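You operate a simulated robot arm through the tools that you are given. There is no shell and no other tool.

The job below is to be done with a simulated robot arm. You get a single attempt, and the scene is never put back.

JOB
Secure the wall for a tilt: blue gate locked, blue keeper down, green bar clamped down, grease point flap shut.

The check looks at the end state, three seconds after you hand in, the way a careful person would. Anything else that was tipped, shoved, dropped, spilled or broken makes it a failure.

ROBOT AND FRAMES
A 7-joint arm with a two-finger parallel gripper, fixed in place. Base frame: the origin is on the floor under the middle of its stand, x ahead of it, y to its left, z up. Units: m, rad, N and s.
It reaches about 1.479 m from its shoulder. Its first joint turns from -2.897 to 2.897 rad. Payload 4.4 kg.
Tool frame: the origin (TCP) lies between the finger pads and is the grasp point; the fingertips stand 0.023 m ahead of it; z points along the fingers, y is the line along which they close. The gripper opens to 0.094 m. The fingers are 0.038 m wide and 0.01 m thick; the gripper's body (0.054 by 0.096 m) begins 0.039 m behind the TCP.
Orientation is told as [roll, pitch, yaw] about the base's x, y, z axes, in that order, counted from this pose: with the fingers straight down and closing along the base's y, the tool's x points along the base's -x, its y along +y and its z along -z.

CONTROLS
- The arm moves only by the tool apply_moves. Its argument "rows" is a list of rows, each an object of numbers (a shift or turn left out is 0, a gripper value left out holds the last): "hand": the finger opening in m, from 0 to 0.094; "tx", "ty", "tz": the shift along the tool's x, y, z in units of 300 mm (1.0 is 300 mm); "ax", "ay", "az": the turn, a rotation vector about the tool's x, y, z in units of 90 degrees (1.0 is 90 degrees). In form: [{"hand": .., "tx": .., "ty": .., "tz": .., "ax": .., "ay": .., "az": ..}, ...]. A call has 1 to 20 rows; each row is the pose to reach, as a shift and turn from the pose commanded when the call began, along the tool's axes at that moment. A call with a number of a shift or a turn outside -1 to 1 is refused whole. Rows are played at 5 a second. More than 0.05 m and 0.15 rad between two rows, or a gripper value outside its range, and nothing of the call is played. A pose out of reach is approached as far as the arm can. The call stops where the force on the tool passes 60 N (or 10 N more than at its start, if that is more) or the arm is blocked; 0.2 s more then pass. Each finger travels about 0.072 m/s and halts on what it meets, pressing with about 26 N; the grip force reading is that of the motor and also rises with nothing between the fingers. The clock runs only during rows and for 0.2 s after the last one: add rows that repeat a pose to give the fingers time. The reply holds the time, the measured pose of the TCP, the force on the tool along the base axes, the opening and the grip force, in the units named above and with some noise, with the torque about the TCP (base axes, N m) and any sound that the robot's microphone picked up.
- Cameras (640 x 400 px; columns grow to the right, rows downward): "scene" is fixed at [0.0501, -0.6525, 1.6252]; the picture's right is [0.38, -0.92, 0.00], its down [-0.32, -0.13, -0.94] and it looks along [0.87, 0.36, -0.34] (base axes); focal length 318 px, centre (320, 200). "wrist" rides on the gripper at [0.086, 0.016, -0.075] in the tool frame; the picture's right is [-0.18, 0.98, 0.00], its down [-0.58, -0.11, -0.81] and it looks along [-0.79, -0.15, 0.59] (tool axes); focal length 243 px, centre (320, 200). There is no depth. A picture from a camera that has moved, and an enlarged one, comes with that camera's place and axes in the base frame and with its lens.
- snapshot(camera): a new picture of that camera. It takes no simulated time.
- enlarge(camera, box): a new picture of the part [left, top, right, bottom] of that camera's present view, enlarged. It takes no simulated time.
- job_done(): hands the job in; it is judged then, once.

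Places have to be worked out from the pictures, the camera data and where the tool is seen. Open the gripper and draw the arm clear of the work before you hand the job in, unless the task says otherwise.

The tools are called after ">>>" as a command line: name --argument value ..., lists and objects as JSON in quotes. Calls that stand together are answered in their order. apply_moves: Moves the arm, as the interface text tells. Its arguments: {"type":"object","properties":{"rows":{"type":"array","items":{"type":"object","properties":{"hand":{"type":"number"},"tx":{"type":"number"},"ty":{"type":"number"},"tz":{"type":"number"},"ax":{"type":"number"},"ay":{"type":"number"},"az":{"type":"number"}}}}},"required":["rows"]} The other tools are called the same way: snapshot (camera) takes a picture; enlarge (camera, box) takes an enlarged picture of a part of a camera's view; job_done () hands the job in.

At the start:

```text
t: 0.0
tool_pos: [0.8102, 0.0913, 1.4692]
ee_rot: [0.0, 0.0, 0.0]
force: [0.2, 0.1, 0.2]
moment: [-0.04, -0.02, -0.01]
width: 0.0938
gripper_force: 0.1
```

scene: 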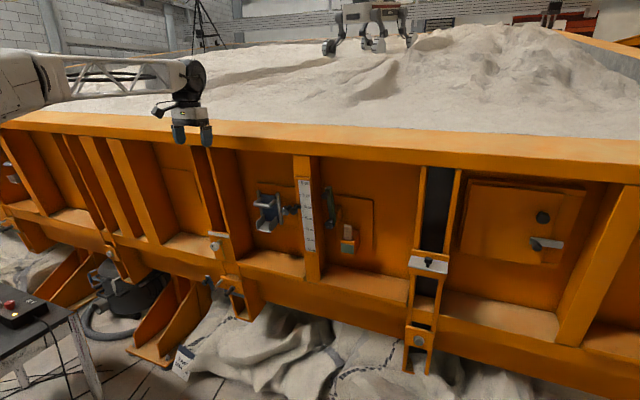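
wrist: 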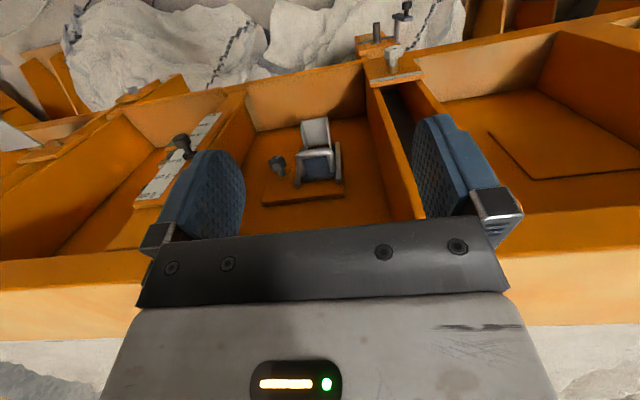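

I'll start by studying the scene in enlarged views before moving anything.

>>> enlarge --camera "scene" --box '[180, 140, 400, 290]'

>>> enlarge --camera "scene" --box '[380, 150, 640, 390]'

>>> enlarge --camera "scene" --box '[0, 120, 260, 370]'

>>> enlarge --camera "wrist" --box '[120, 0, 480, 225]'

```text
2.67 times, centred on (290, 215) of scene
camera zoom: at [0.0501, -0.6525, 1.6252], right [0.38, -0.92, 0.0], down [-0.32, -0.13, -0.94], along [0.87, 0.36, -0.34], focal length 849 px, centre (400, 160)
```

zoom: 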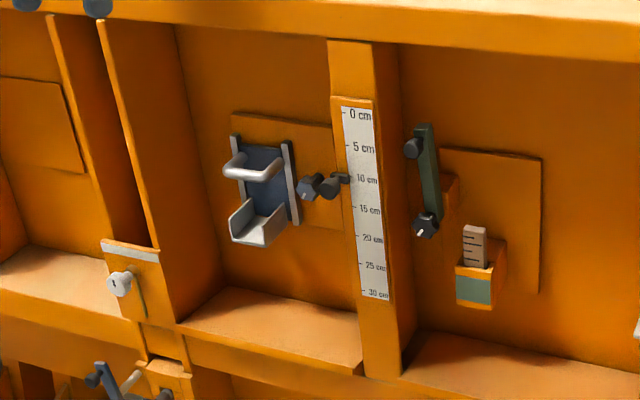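

```text
1.67 times, centred on (510, 270) of scene
camera zoom: at [0.0501, -0.6525, 1.6252], right [0.38, -0.92, 0.0], down [-0.32, -0.13, -0.94], along [0.87, 0.36, -0.34], focal length 531 px, centre (3, 83)
```

zoom: 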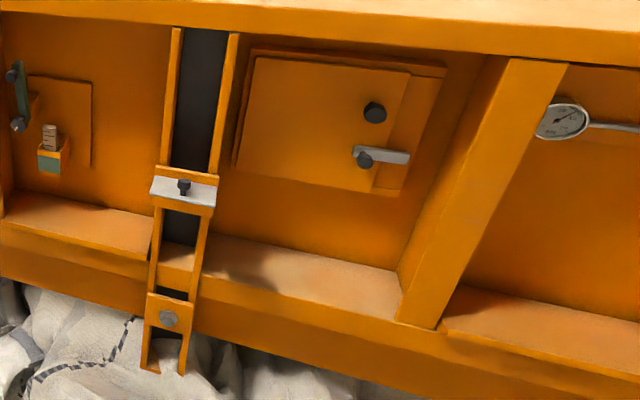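

```text
1.60 times, centred on (130, 245) of scene
camera zoom: at [0.0501, -0.6525, 1.6252], right [0.38, -0.92, 0.0], down [-0.32, -0.13, -0.94], along [0.87, 0.36, -0.34], focal length 509 px, centre (624, 128)
```

zoom: 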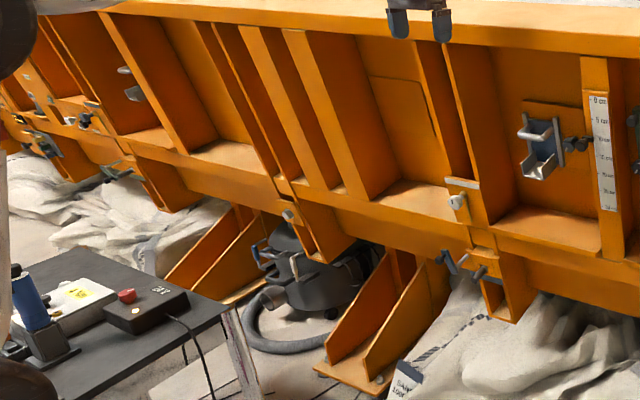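

```text
1.78 times, centred on (300, 112) of wrist
camera zoom: at [0.7243, 0.1081, 1.5445], right [0.18, 0.98, 0.0], down [0.58, -0.11, 0.81], along [0.79, -0.15, -0.59], focal length 431 px, centre (356, 356)
```

zoom: 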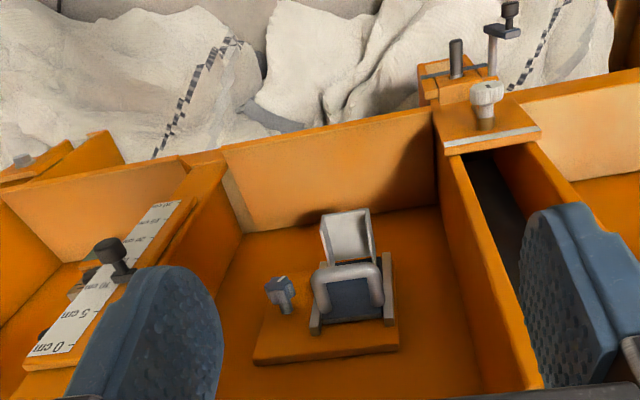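

The devices are small, so I'll zoom in on each candidate: the blue device, the green bar, the hatch, the low latches and the far-left parts.

>>> enlarge --camera "scene" --box '[240, 170, 320, 220]'

>>> enlarge --camera "scene" --box '[310, 180, 390, 260]'

>>> enlarge --camera "scene" --box '[190, 225, 270, 325]'

>>> enlarge --camera "scene" --box '[0, 130, 120, 280]'

>>> enlarge --camera "scene" --box '[400, 170, 600, 380]'

>>> enlarge --camera "scene" --box '[80, 230, 200, 310]'

```text
8.00 times, centred on (280, 195) of scene
camera zoom: at [0.0501, -0.6525, 1.6252], right [0.38, -0.92, 0.0], down [-0.32, -0.13, -0.94], along [0.87, 0.36, -0.34], focal length 2547 px, centre (640, 240)
```

zoom: 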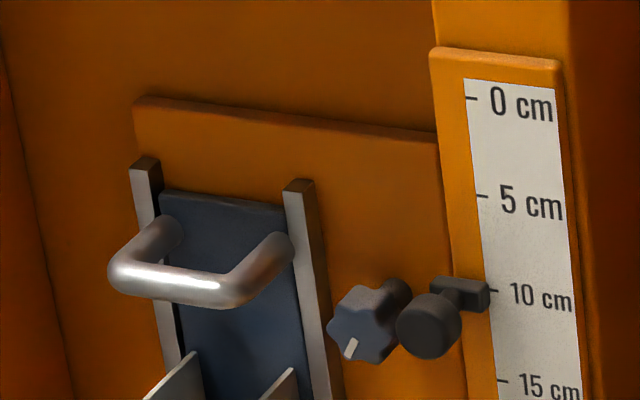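

```text
5.00 times, centred on (350, 220) of scene
camera zoom: at [0.0501, -0.6525, 1.6252], right [0.38, -0.92, 0.0], down [-0.32, -0.13, -0.94], along [0.87, 0.36, -0.34], focal length 1592 px, centre (170, 100)
```

zoom: 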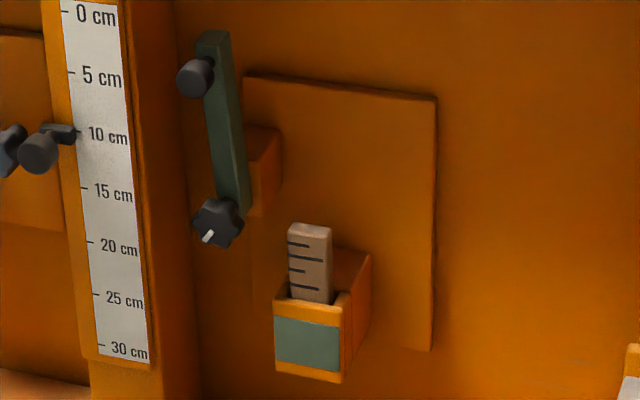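

```text
4.00 times, centred on (230, 275) of scene
camera zoom: at [0.0501, -0.6525, 1.6252], right [0.38, -0.92, 0.0], down [-0.32, -0.13, -0.94], along [0.87, 0.36, -0.34], focal length 1273 px, centre (680, -100)
```

zoom: 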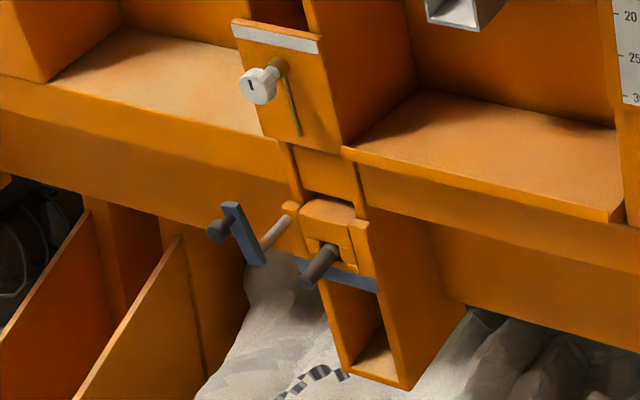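

```text
2.67 times, centred on (60, 205) of scene
camera zoom: at [0.0501, -0.6525, 1.6252], right [0.38, -0.92, 0.0], down [-0.32, -0.13, -0.94], along [0.87, 0.36, -0.34], focal length 849 px, centre (1013, 187)
```

zoom: 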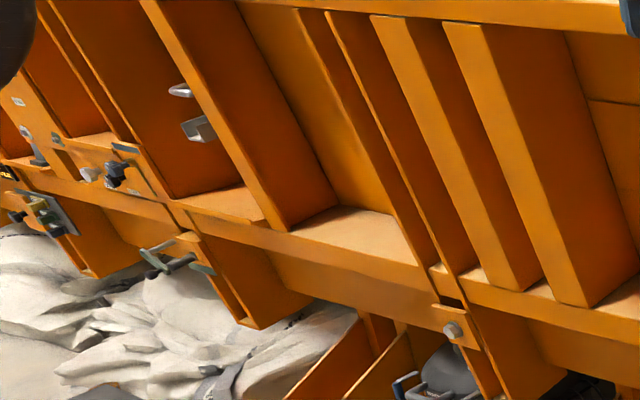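

```text
1.90 times, centred on (500, 275) of scene
camera zoom: at [0.0501, -0.6525, 1.6252], right [0.38, -0.92, 0.0], down [-0.32, -0.13, -0.94], along [0.87, 0.36, -0.34], focal length 606 px, centre (-23, 57)
```

zoom: 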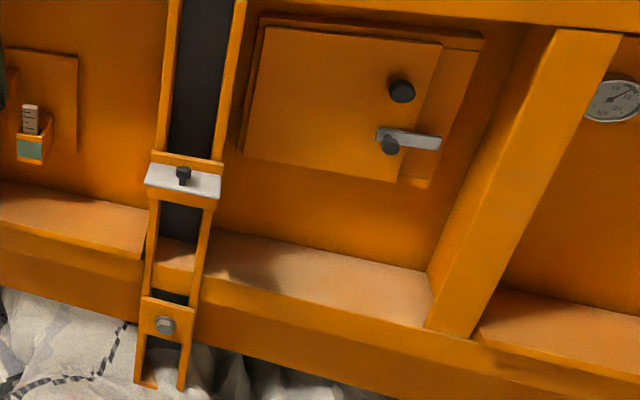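

```text
5.00 times, centred on (140, 270) of scene
camera zoom: at [0.0501, -0.6525, 1.6252], right [0.38, -0.92, 0.0], down [-0.32, -0.13, -0.94], along [0.87, 0.36, -0.34], focal length 1592 px, centre (1220, -150)
```

zoom: 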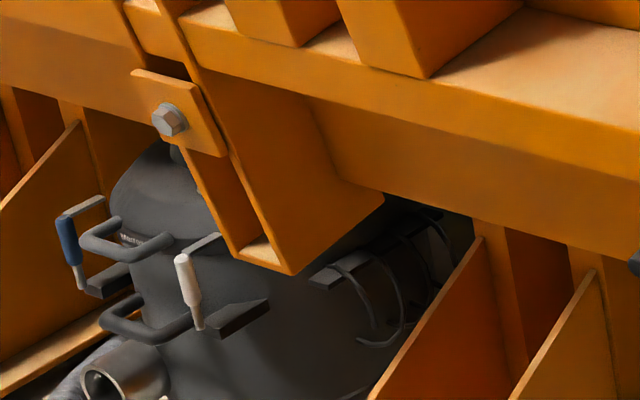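

The gate handle triangulates to about (1.095, 0.02, 1.16). I'll look at the remaining parts of the wall: the far right, the lower zones and the wrist view's edges.

>>> enlarge --camera "scene" --box '[560, 180, 640, 260]'

>>> enlarge --camera "wrist" --box '[340, 0, 460, 90]'

>>> enlarge --camera "wrist" --box '[0, 80, 200, 250]'

>>> enlarge --camera "wrist" --box '[460, 0, 640, 200]'

>>> enlarge --camera "scene" --box '[140, 140, 240, 260]'

>>> enlarge --camera "scene" --box '[395, 230, 465, 380]'

>>> enlarge --camera "scene" --box '[450, 170, 600, 270]'

```text
5.00 times, centred on (600, 220) of scene
camera zoom: at [0.0501, -0.6525, 1.6252], right [0.38, -0.92, 0.0], down [-0.32, -0.13, -0.94], along [0.87, 0.36, -0.34], focal length 1592 px, centre (-1080, 100)
```

zoom: 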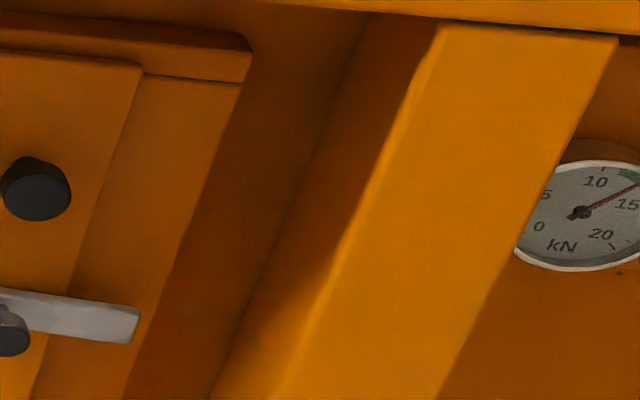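

```text
4.44 times, centred on (400, 45) of wrist
camera zoom: at [0.7243, 0.1081, 1.5445], right [0.18, 0.98, 0.0], down [0.58, -0.11, 0.81], along [0.79, -0.15, -0.59], focal length 1078 px, centre (-36, 889)
```

zoom: 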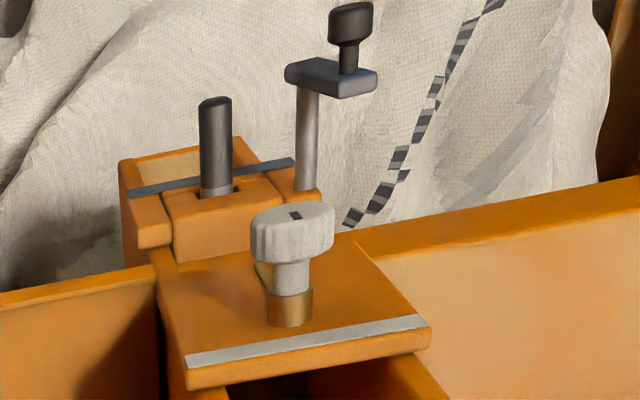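

```text
2.35 times, centred on (100, 165) of wrist
camera zoom: at [0.7243, 0.1081, 1.5445], right [0.18, 0.98, 0.0], down [0.58, -0.11, 0.81], along [0.79, -0.15, -0.59], focal length 571 px, centre (838, 282)
```

zoom: 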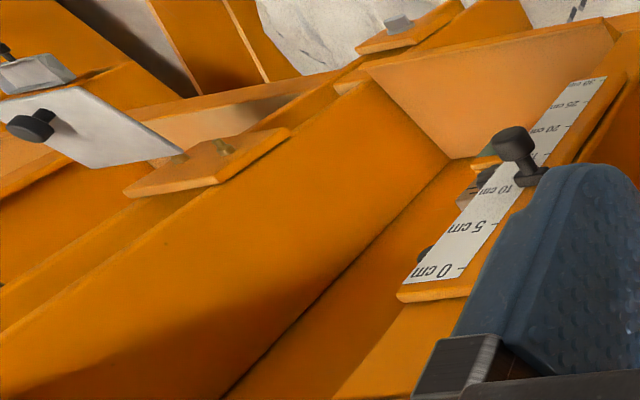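

```text
2.00 times, centred on (550, 100) of wrist
camera zoom: at [0.7243, 0.1081, 1.5445], right [0.18, 0.98, 0.0], down [0.58, -0.11, 0.81], along [0.79, -0.15, -0.59], focal length 485 px, centre (-140, 400)
```

zoom: 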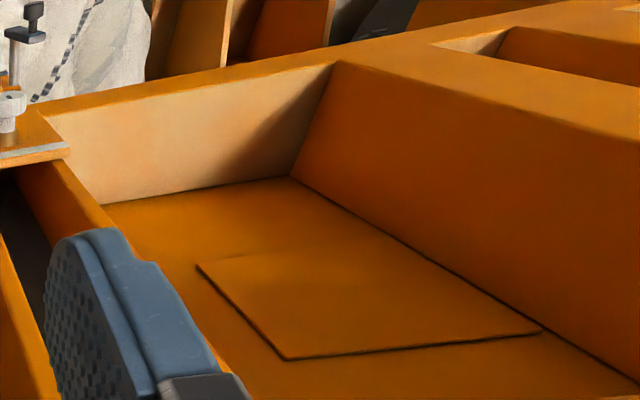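

```text
3.33 times, centred on (190, 200) of scene
camera zoom: at [0.0501, -0.6525, 1.6252], right [0.38, -0.92, 0.0], down [-0.32, -0.13, -0.94], along [0.87, 0.36, -0.34], focal length 1061 px, centre (753, 200)
```

zoom: 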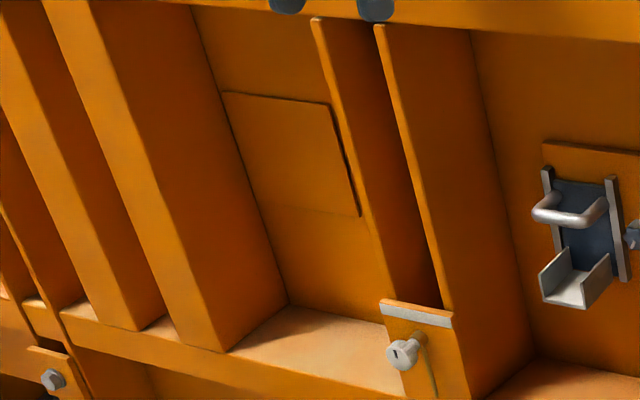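

```text
2.67 times, centred on (430, 305) of scene
camera zoom: at [0.0501, -0.6525, 1.6252], right [0.38, -0.92, 0.0], down [-0.32, -0.13, -0.94], along [0.87, 0.36, -0.34], focal length 849 px, centre (27, -80)
```

zoom: 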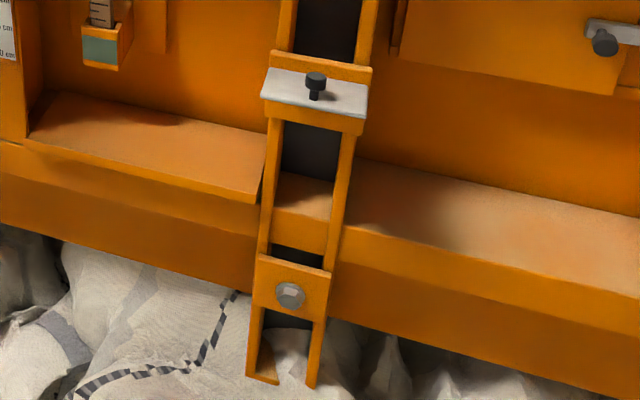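

```text
4.00 times, centred on (525, 220) of scene
camera zoom: at [0.0501, -0.6525, 1.6252], right [0.38, -0.92, 0.0], down [-0.32, -0.13, -0.94], along [0.87, 0.36, -0.34], focal length 1273 px, centre (-500, 120)
```

zoom: 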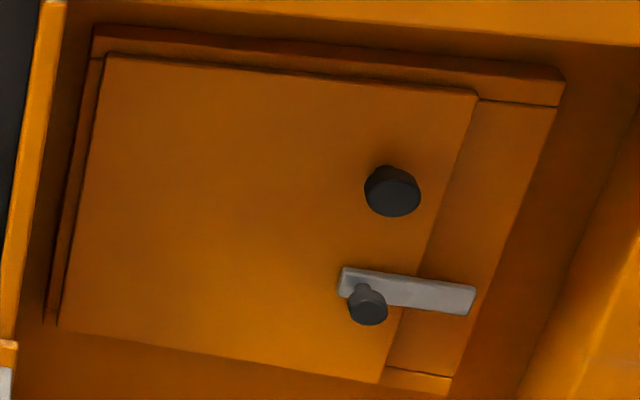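

The wrist camera already looks forward-down at the wall in this pose. I'll slide right and slightly back in small steps to view the green bar, flap and hatch from the front.

>>> apply_moves --rows '[{"tx": 0.1, "ty": 0}, {"tx": 0.2, "ty": -0.1}, {"tx": 0.3, "ty": -0.2}, {"tx": 0.4, "ty": -0.3}, {"tx": 0.4, "ty": -0.45}, {"tx": 0.4, "ty": -0.6}, {"tx": 0.4, "ty": -0.75}, {"tx": 0.4, "ty": -0.9}, {"tx": 0.4, "ty": -1.0}]'

```text
t: 2.0
tool_pos: [0.6898, -0.2088, 1.4698]
ee_rot: [-0.001, -0.001, 0.0]
force: [-0.7, 0.2, -0.1]
moment: [-0.04, -0.01, -0.03]
width: 0.0939
gripper_force: 0.1
```

The move went as commanded. I'll look through the wrist camera here.

>>> snapshot --camera "wrist"

>>> snapshot --camera "scene"

```text
taken
camera wrist: at [0.604, -0.1924, 1.5441], right [0.18, 0.98, 0.0], down [0.58, -0.11, 0.81], along [0.79, -0.15, -0.59], focal length 243 px, centre (320, 200)
```

wrist: 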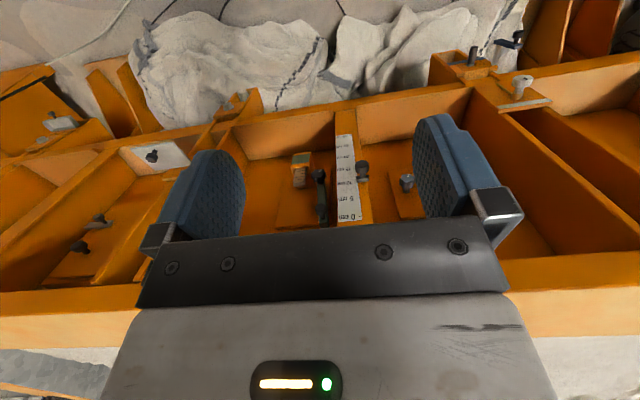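

```text
taken
```

scene: 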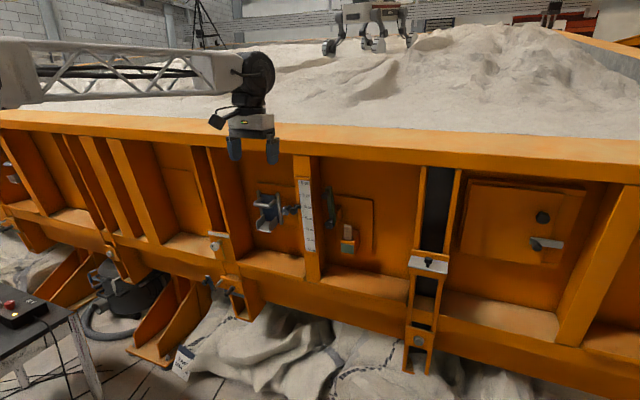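

>>> enlarge --camera "wrist" --box '[250, 100, 370, 235]'

>>> enlarge --camera "wrist" --box '[30, 70, 230, 270]'

>>> enlarge --camera "wrist" --box '[200, 80, 260, 125]'

>>> enlarge --camera "wrist" --box '[430, 20, 560, 130]'

```text
2.96 times, centred on (310, 168) of wrist
camera zoom: at [0.604, -0.1924, 1.5441], right [0.18, 0.98, 0.0], down [0.58, -0.11, 0.81], along [0.79, -0.15, -0.59], focal length 719 px, centre (350, 296)
```

zoom: 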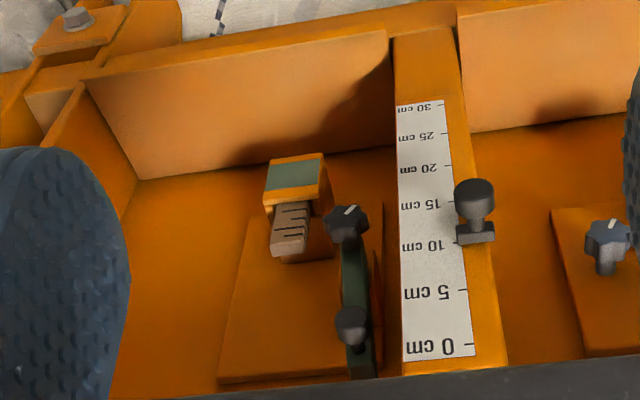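

```text
2.00 times, centred on (130, 170) of wrist
camera zoom: at [0.604, -0.1924, 1.5441], right [0.18, 0.98, 0.0], down [0.58, -0.11, 0.81], along [0.79, -0.15, -0.59], focal length 485 px, centre (700, 260)
```

zoom: 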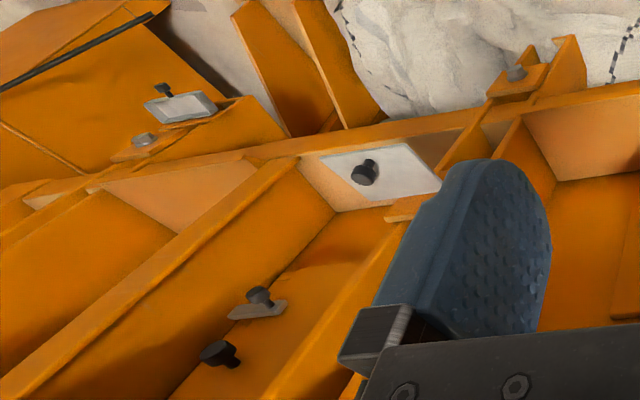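

```text
8.89 times, centred on (230, 102) of wrist
camera zoom: at [0.604, -0.1924, 1.5441], right [0.18, 0.98, 0.0], down [0.58, -0.11, 0.81], along [0.79, -0.15, -0.59], focal length 2157 px, centre (1120, 1067)
```

zoom: 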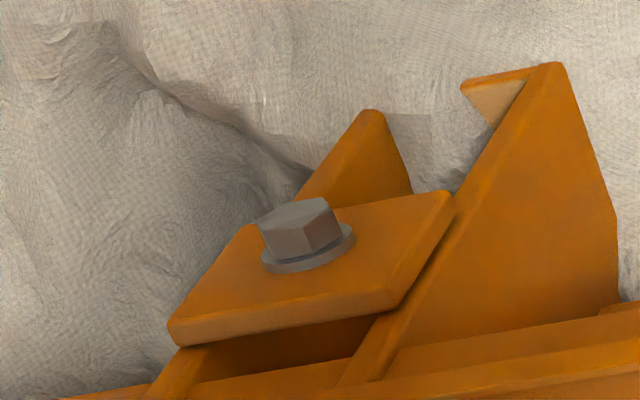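

```text
3.64 times, centred on (495, 75) of wrist
camera zoom: at [0.604, -0.1924, 1.5441], right [0.18, 0.98, 0.0], down [0.58, -0.11, 0.81], along [0.79, -0.15, -0.59], focal length 882 px, centre (-316, 654)
```

zoom: 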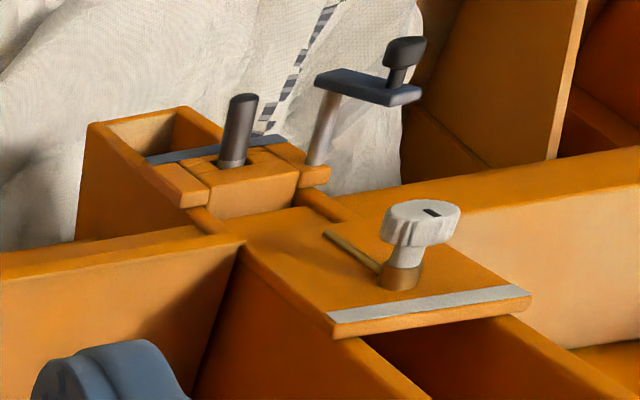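

There's another small white flap further right and lower. I'll enlarge the right edge of the scene view and the left and right margins of the wrist view.

>>> enlarge --camera "scene" --box '[560, 200, 640, 400]'

>>> enlarge --camera "wrist" --box '[0, 80, 80, 180]'

>>> enlarge --camera "wrist" --box '[60, 100, 120, 150]'

>>> enlarge --camera "wrist" --box '[560, 0, 640, 150]'

```text
2.00 times, centred on (600, 300) of scene
camera zoom: at [0.0501, -0.6525, 1.6252], right [0.38, -0.92, 0.0], down [-0.32, -0.13, -0.94], along [0.87, 0.36, -0.34], focal length 637 px, centre (-240, 0)
```

zoom: 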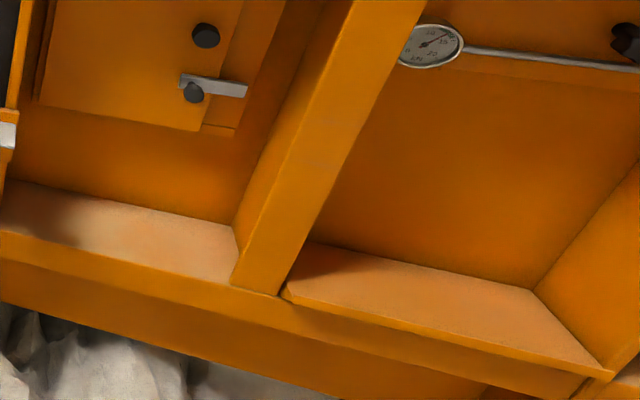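

```text
4.00 times, centred on (40, 130) of wrist
camera zoom: at [0.604, -0.1924, 1.5441], right [0.18, 0.98, 0.0], down [0.58, -0.11, 0.81], along [0.79, -0.15, -0.59], focal length 970 px, centre (1440, 480)
```

zoom: 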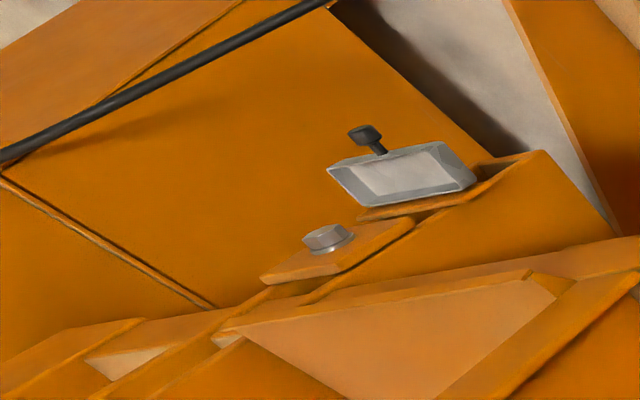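

```text
8.00 times, centred on (90, 125) of wrist
camera zoom: at [0.604, -0.1924, 1.5441], right [0.18, 0.98, 0.0], down [0.58, -0.11, 0.81], along [0.79, -0.15, -0.59], focal length 1941 px, centre (2160, 800)
```

zoom: 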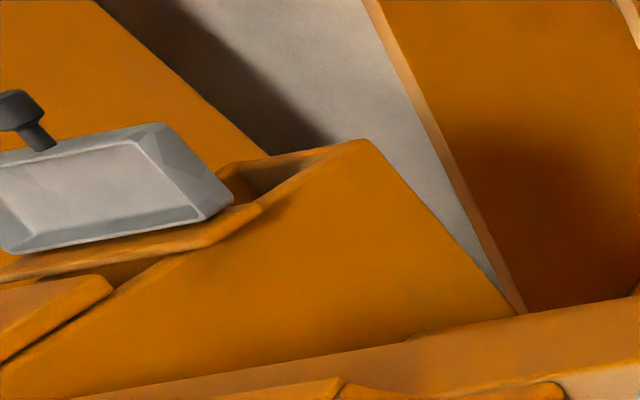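

```text
2.67 times, centred on (600, 75) of wrist
camera zoom: at [0.604, -0.1924, 1.5441], right [0.18, 0.98, 0.0], down [0.58, -0.11, 0.81], along [0.79, -0.15, -0.59], focal length 647 px, centre (-427, 533)
```

zoom: 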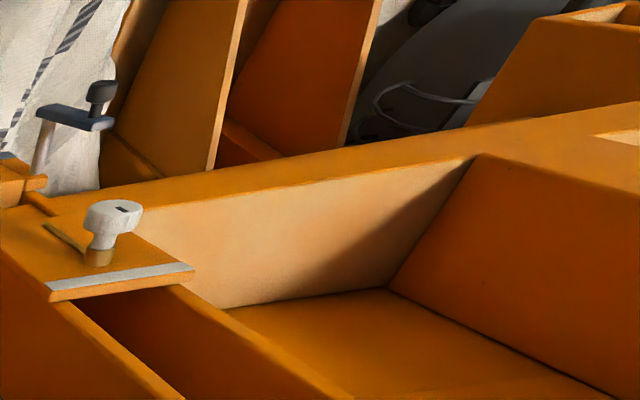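

Those far parts look out of reach, but may show how the mechanisms look in other states. I'll enlarge the far left.

>>> enlarge --camera "scene" --box '[0, 165, 40, 190]'

>>> enlarge --camera "scene" --box '[0, 190, 40, 240]'

>>> enlarge --camera "scene" --box '[0, 150, 20, 260]'

>>> enlarge --camera "scene" --box '[620, 160, 640, 280]'

```text
16.00 times, centred on (20, 178) of scene
camera zoom: at [0.0501, -0.6525, 1.6252], right [0.38, -0.92, 0.0], down [-0.32, -0.13, -0.94], along [0.87, 0.36, -0.34], focal length 5093 px, centre (5120, 560)
```

zoom: 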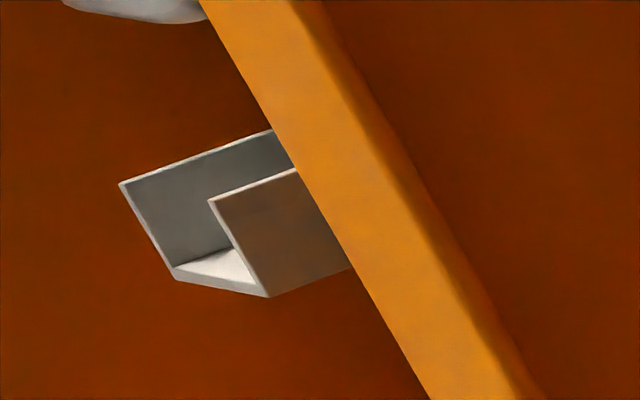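

```text
8.00 times, centred on (20, 215) of scene
camera zoom: at [0.0501, -0.6525, 1.6252], right [0.38, -0.92, 0.0], down [-0.32, -0.13, -0.94], along [0.87, 0.36, -0.34], focal length 2547 px, centre (2720, 80)
```

zoom: 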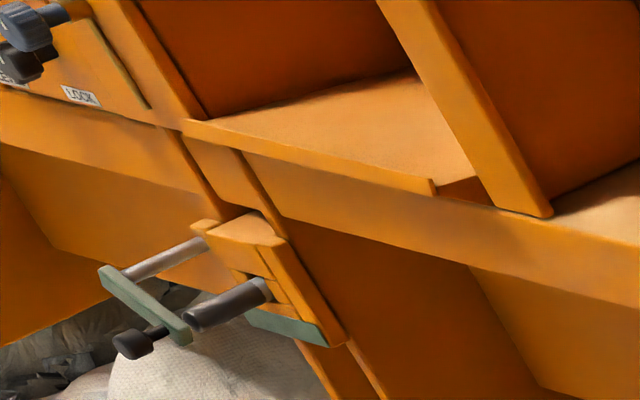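

```text
3.64 times, centred on (10, 205) of scene
camera zoom: at [0.0501, -0.6525, 1.6252], right [0.38, -0.92, 0.0], down [-0.32, -0.13, -0.94], along [0.87, 0.36, -0.34], focal length 1158 px, centre (1447, 182)
```

zoom: 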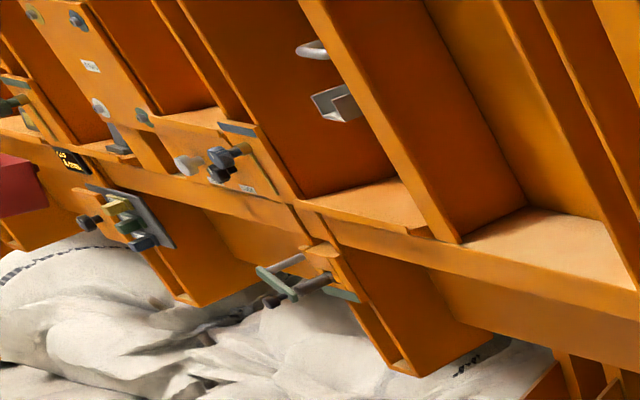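

```text
3.33 times, centred on (630, 220) of scene
camera zoom: at [0.0501, -0.6525, 1.6252], right [0.38, -0.92, 0.0], down [-0.32, -0.13, -0.94], along [0.87, 0.36, -0.34], focal length 1061 px, centre (-713, 133)
```

zoom: 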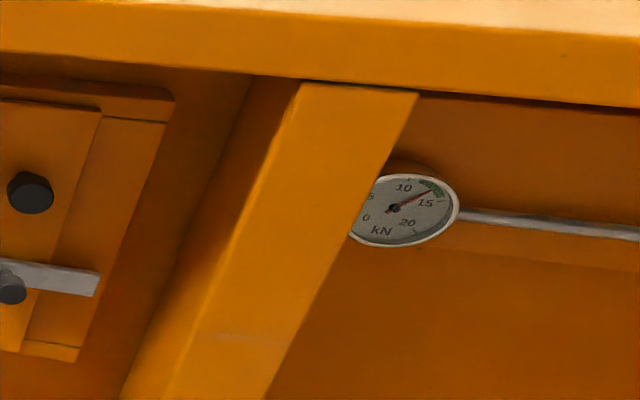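

The mechanisms further left look out of reach, and one of them carries "LOCK" labels. I'll drop down in front of the left post and gate so the wrist camera can show the gate, its knob and the blue keeper closely.

>>> apply_moves --rows '[{"tx": 0.03, "ty": 0.1, "tz": 0.08}, {"tx": 0.06, "ty": 0.2, "tz": 0.16}, {"tx": 0.09, "ty": 0.3, "tz": 0.24}, {"tx": 0.12, "ty": 0.4, "tz": 0.32}, {"tx": 0.15, "ty": 0.5, "tz": 0.4}, {"tx": 0.18, "ty": 0.6, "tz": 0.48}, {"tx": 0.2, "ty": 0.7, "tz": 0.56}, {"tx": 0.22, "ty": 0.8, "tz": 0.64}, {"tx": 0.24, "ty": 0.9, "tz": 0.72}, {"tx": 0.26, "ty": 1.0, "tz": 0.8}]'

>>> snapshot --camera "wrist"

>>> snapshot --camera "scene"

```text
t: 4.2
tool_pos: [0.6124, 0.0917, 1.2296]
ee_rot: [0.001, 0.0, 0.001]
force: [-0.5, -0.4, 0.6]
moment: [0.0, 0.01, -0.03]
width: 0.0937
gripper_force: 0.1
```

```text
taken
camera wrist: at [0.526, 0.1078, 1.3042], right [0.18, 0.98, 0.0], down [0.58, -0.11, 0.81], along [0.79, -0.15, -0.59], focal length 243 px, centre (320, 200)
```

wrist: 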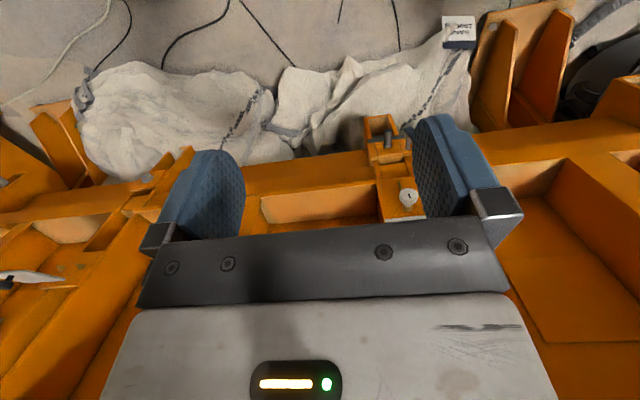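

```text
taken
```

scene: 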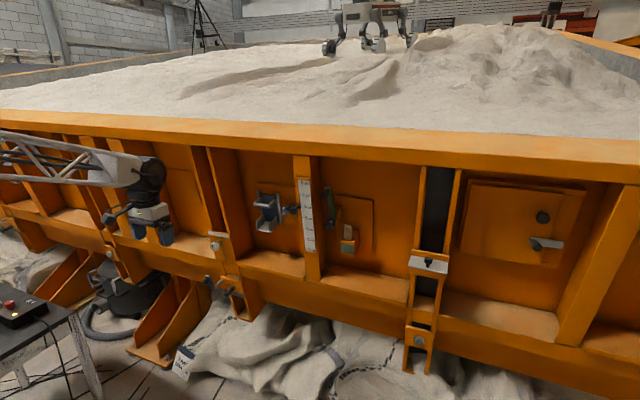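

The gripper hides the middle of this view. I'll spin the tool about its own axis so the camera ends up on the other side, then pitch it forward to face the wall with the camera on top; first 90° to test the joint range.

>>> apply_moves --rows '[{"az": 0.09}, {"az": 0.18}, {"az": 0.27}, {"az": 0.36}, {"az": 0.45}, {"az": 0.54}, {"az": 0.63}, {"az": 0.72}, {"az": 0.81}, {"az": 0.9}, {"az": 1.0}]'

```text
refused: row 11 steps farther than a row can; nothing moved
```

The last step was slightly too large, so I'll resend with smaller increments.

>>> apply_moves --rows '[{"az": 0.09}, {"az": 0.18}, {"az": 0.27}, {"az": 0.36}, {"az": 0.45}, {"az": 0.54}, {"az": 0.63}, {"az": 0.72}, {"az": 0.81}, {"az": 0.9}, {"az": 0.95}, {"az": 1.0}]'

```text
t: 6.8
tool_pos: [0.6129, 0.0917, 1.2309]
ee_rot: [0.001, 0.001, -1.573]
force: [-0.8, -0.2, -0.5]
moment: [0.0, 0.01, 0.05]
width: 0.0939
gripper_force: 0.1
```

Reached a yaw of -90°. I'll continue another 90°.

>>> apply_moves --rows '[{"az": 0.09}, {"az": 0.18}, {"az": 0.27}, {"az": 0.36}, {"az": 0.45}, {"az": 0.54}, {"az": 0.63}, {"az": 0.72}, {"az": 0.81}, {"az": 0.9}, {"az": 0.95}, {"az": 1.0}]'

```text
t: 9.4
tool_pos: [0.6159, 0.0652, 1.23]
ee_rot: [-0.018, -0.001, -2.912]
force: [-0.3, 0.0, -0.1]
moment: [0.02, 0.0, -0.02]
width: 0.0939
gripper_force: 0.2
out of reach, approached as far as the arm can: row 10, 11, 12
```

The spin stopped about 13° short at the joint limit, which is fine for looking. Now I'll pitch the tool forward.

>>> apply_moves --rows '[{"az": -0.09}, {"az": -0.15}, {"az": -0.2, "ay": 0.07}, {"az": -0.2, "ay": 0.15}, {"az": -0.2, "ay": 0.23}, {"az": -0.2, "ay": 0.31}, {"az": -0.2, "ay": 0.39}, {"az": -0.2, "ay": 0.47}, {"az": -0.2, "ay": 0.55}, {"az": -0.2, "ay": 0.63}, {"az": -0.2, "ay": 0.71}, {"az": -0.2, "ay": 0.79}, {"az": -0.2, "ay": 0.87}, {"az": -0.2, "ay": 0.95}]'

>>> snapshot --camera "wrist"

>>> snapshot --camera "scene"

```text
t: 12.4
tool_pos: [0.6155, 0.0664, 1.2292]
ee_rot: [1.15, 1.376, -1.555]
force: [-0.4, 0.7, -0.1]
moment: [-0.03, 0.0, 0.0]
width: 0.0939
gripper_force: 0.0
```

```text
taken
camera wrist: at [0.5545, 0.0389, 1.3229], right [0.41, -0.91, -0.01], down [-0.78, -0.35, -0.53], along [0.48, 0.22, -0.85], focal length 243 px, centre (320, 200)
```

wrist: 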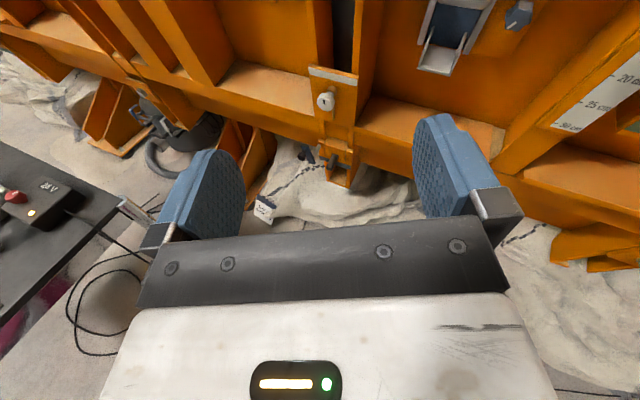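

```text
taken
```

scene: 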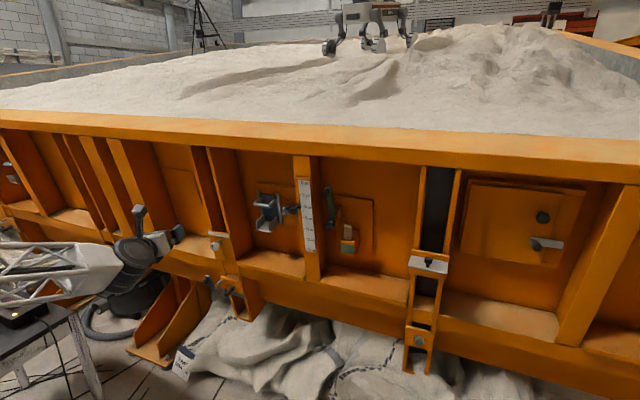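

Now the view is upright. I'll enlarge the left post and keeper, the gate and the scale area.

>>> enlarge --camera "wrist" --box '[280, 60, 390, 200]'

>>> enlarge --camera "wrist" --box '[390, 0, 560, 90]'

>>> enlarge --camera "wrist" --box '[290, 135, 360, 195]'

>>> enlarge --camera "wrist" --box '[0, 150, 120, 250]'

```text
2.86 times, centred on (335, 130) of wrist
camera zoom: at [0.5545, 0.0389, 1.3229], right [0.41, -0.91, -0.01], down [-0.78, -0.35, -0.53], along [0.48, 0.22, -0.85], focal length 693 px, centre (277, 400)
```

zoom: 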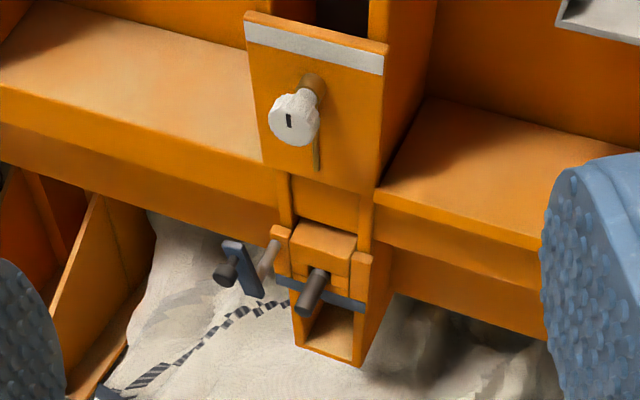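

```text
3.76 times, centred on (475, 45) of wrist
camera zoom: at [0.5545, 0.0389, 1.3229], right [0.41, -0.91, -0.01], down [-0.78, -0.35, -0.53], along [0.48, 0.22, -0.85], focal length 913 px, centre (-264, 784)
```

zoom: 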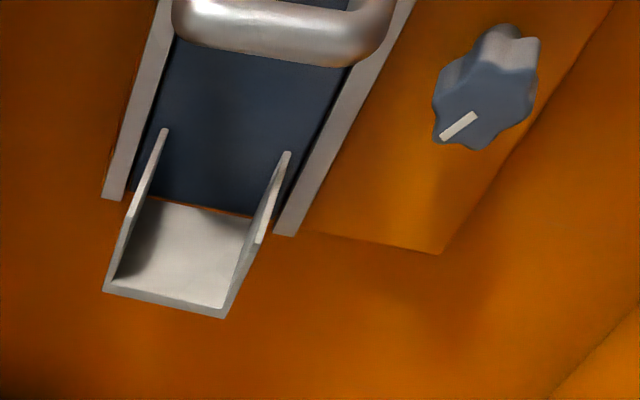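

```text
6.67 times, centred on (325, 165) of wrist
camera zoom: at [0.5545, 0.0389, 1.3229], right [0.41, -0.91, -0.01], down [-0.78, -0.35, -0.53], along [0.48, 0.22, -0.85], focal length 1618 px, centre (287, 433)
```

zoom: 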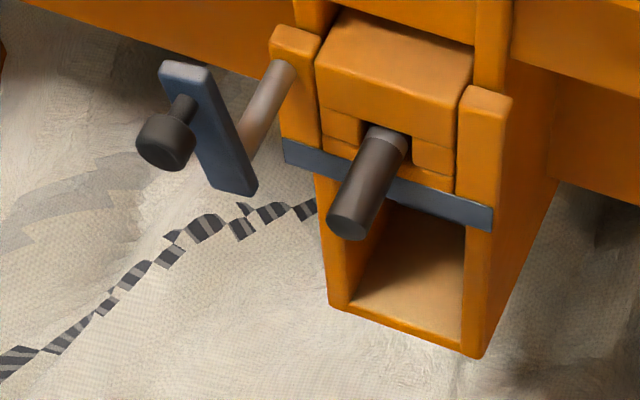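

```text
4.00 times, centred on (60, 200) of wrist
camera zoom: at [0.5545, 0.0389, 1.3229], right [0.41, -0.91, -0.01], down [-0.78, -0.35, -0.53], along [0.48, 0.22, -0.85], focal length 970 px, centre (1360, 200)
```

zoom: 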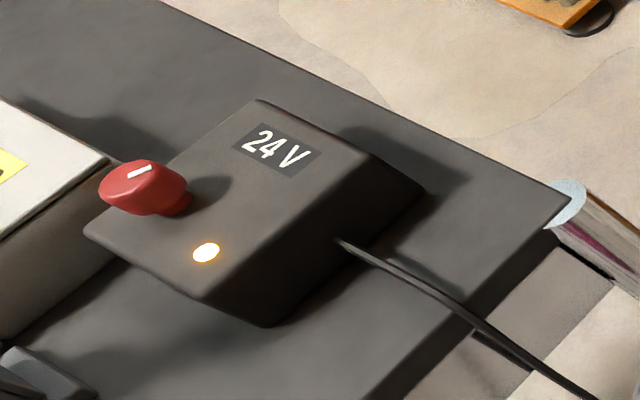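

The keeper is a blue bar on a steel rod, pointing up, with a knob on its free end, and below it a dark pin sits in the post. The gate plate looks fully down, with its blue lobed knob beside it marked with a white line. I'll move right, turning to face the wall squarely and pitched up a bit, to view the gate knob, green bar, flap and hatch.

>>> apply_moves --rows '[{"tx": -0.028, "ty": 0.127, "tz": -0.059, "ax": -0.038, "ay": 0.036}, {"tx": -0.055, "ty": 0.253, "tz": -0.118, "ax": -0.076, "ay": 0.071}, {"tx": -0.083, "ty": 0.38, "tz": -0.177, "ax": -0.114, "ay": 0.107}, {"tx": -0.11, "ty": 0.506, "tz": -0.236, "ax": -0.151, "ay": 0.143}, {"tx": -0.138, "ty": 0.633, "tz": -0.295, "ax": -0.189, "ay": 0.179}, {"tx": -0.165, "ty": 0.76, "tz": -0.354, "ax": -0.227, "ay": 0.214}, {"tx": -0.193, "ty": 0.886, "tz": -0.413, "ax": -0.265, "ay": 0.25}]'

>>> snapshot --camera "wrist"

```text
t: 14.0
tool_pos: [0.6151, -0.2324, 1.231]
ee_rot: [2.835, 1.176, -0.257]
force: [-0.7, 0.5, -0.2]
moment: [-0.01, -0.02, 0.01]
width: 0.0937
gripper_force: 0.1
```

```text
taken
camera wrist: at [0.5148, -0.2441, 1.2844], right [0.1, -0.99, -0.06], down [-0.53, 0.0, -0.85], along [0.84, 0.11, -0.53], focal length 243 px, centre (320, 200)
```

wrist: 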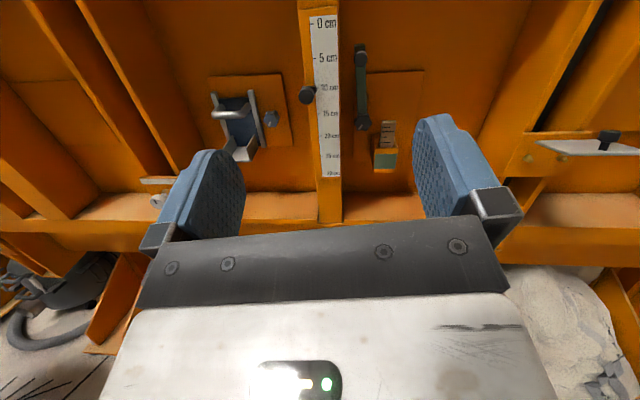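

Good frontal view. I'll enlarge each device.

>>> enlarge --camera "wrist" --box '[200, 65, 320, 170]'

>>> enlarge --camera "wrist" --box '[335, 35, 435, 185]'

>>> enlarge --camera "wrist" --box '[510, 100, 640, 230]'

>>> enlarge --camera "wrist" --box '[110, 150, 200, 260]'

```text
3.81 times, centred on (260, 118) of wrist
camera zoom: at [0.5148, -0.2441, 1.2844], right [0.1, -0.99, -0.06], down [-0.53, 0.0, -0.85], along [0.84, 0.11, -0.53], focal length 924 px, centre (549, 514)
```

zoom: 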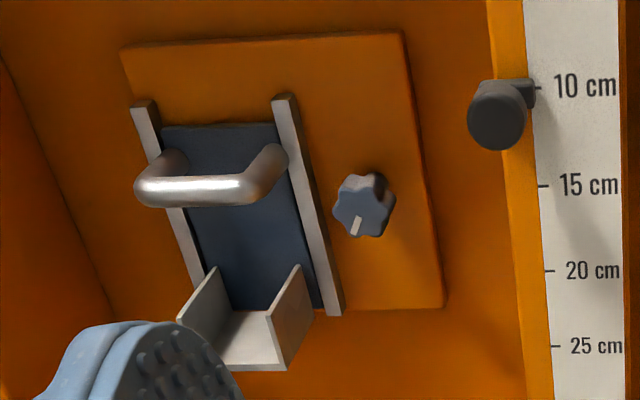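

```text
2.67 times, centred on (385, 110) of wrist
camera zoom: at [0.5148, -0.2441, 1.2844], right [0.1, -0.99, -0.06], down [-0.53, 0.0, -0.85], along [0.84, 0.11, -0.53], focal length 647 px, centre (147, 440)
```

zoom: 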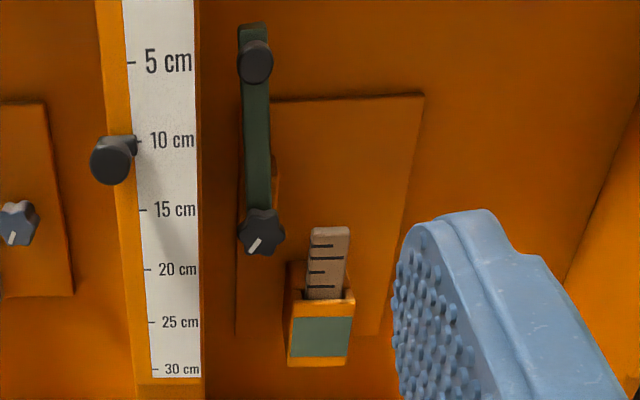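

```text
3.08 times, centred on (575, 165) of wrist
camera zoom: at [0.5148, -0.2441, 1.2844], right [0.1, -0.99, -0.06], down [-0.53, 0.0, -0.85], along [0.84, 0.11, -0.53], focal length 746 px, centre (-465, 308)
```

zoom: 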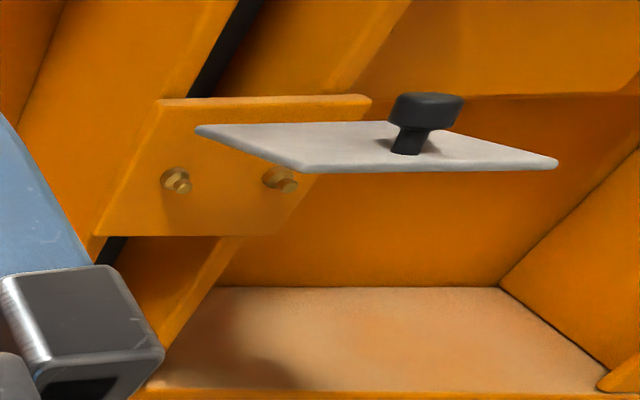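

```text
3.64 times, centred on (155, 205) of wrist
camera zoom: at [0.5148, -0.2441, 1.2844], right [0.1, -0.99, -0.06], down [-0.53, 0.0, -0.85], along [0.84, 0.11, -0.53], focal length 882 px, centre (920, 182)
```

zoom: 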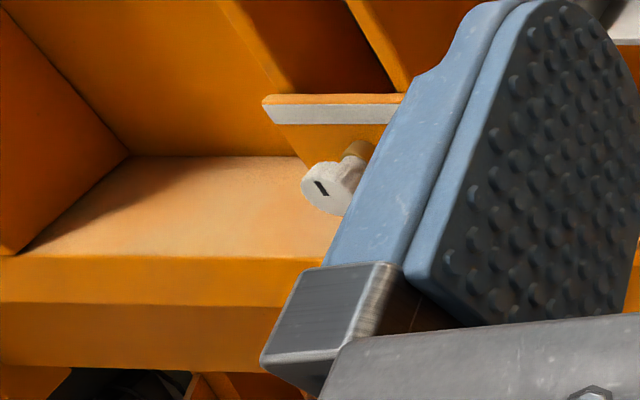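

Key finding: the white flap hinges above two brass grease nipples, so it is the grease point flap, standing open, and must swing down over them. I'll zoom harder on the knobs to check for markings.

>>> enlarge --camera "wrist" --box '[255, 100, 290, 135]'

>>> enlarge --camera "wrist" --box '[340, 90, 400, 140]'

>>> enlarge --camera "wrist" --box '[340, 35, 390, 90]'

>>> enlarge --camera "wrist" --box '[215, 90, 255, 165]'

```text
11.43 times, centred on (272, 118) of wrist
camera zoom: at [0.5148, -0.2441, 1.2844], right [0.1, -0.99, -0.06], down [-0.53, 0.0, -0.85], along [0.84, 0.11, -0.53], focal length 2773 px, centre (863, 1143)
```

zoom: 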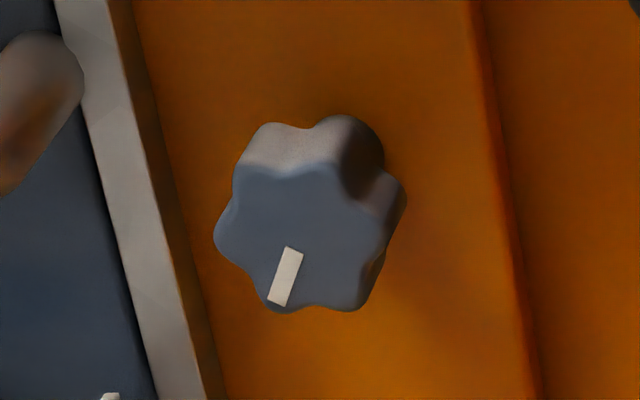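

```text
8.00 times, centred on (370, 115) of wrist
camera zoom: at [0.5148, -0.2441, 1.2844], right [0.1, -0.99, -0.06], down [-0.53, 0.0, -0.85], along [0.84, 0.11, -0.53], focal length 1941 px, centre (-80, 880)
```

zoom: 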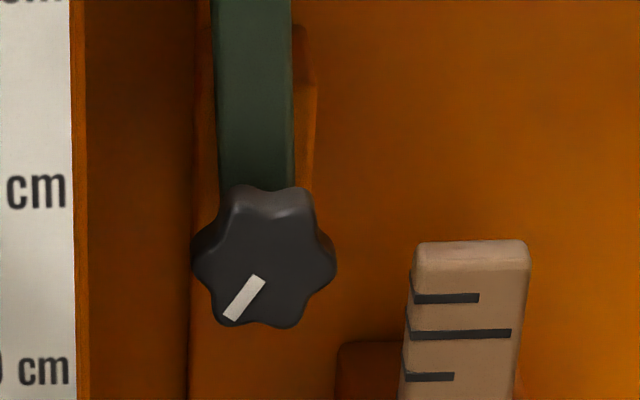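

```text
7.27 times, centred on (365, 62) of wrist
camera zoom: at [0.5148, -0.2441, 1.2844], right [0.1, -0.99, -0.06], down [-0.53, 0.0, -0.85], along [0.84, 0.11, -0.53], focal length 1764 px, centre (-7, 1200)
```

zoom: 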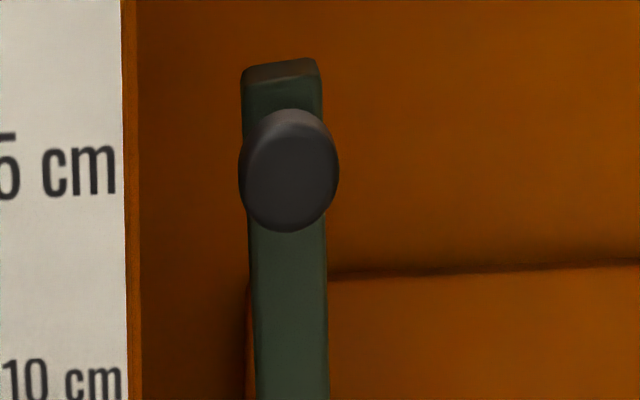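

```text
5.33 times, centred on (235, 128) of wrist
camera zoom: at [0.5148, -0.2441, 1.2844], right [0.1, -0.99, -0.06], down [-0.53, 0.0, -0.85], along [0.84, 0.11, -0.53], focal length 1294 px, centre (773, 587)
```

zoom: 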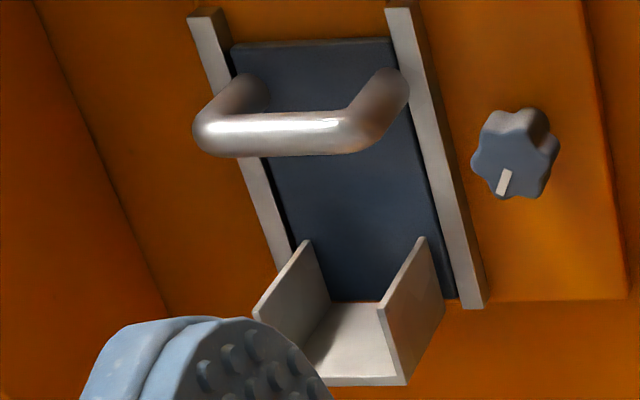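

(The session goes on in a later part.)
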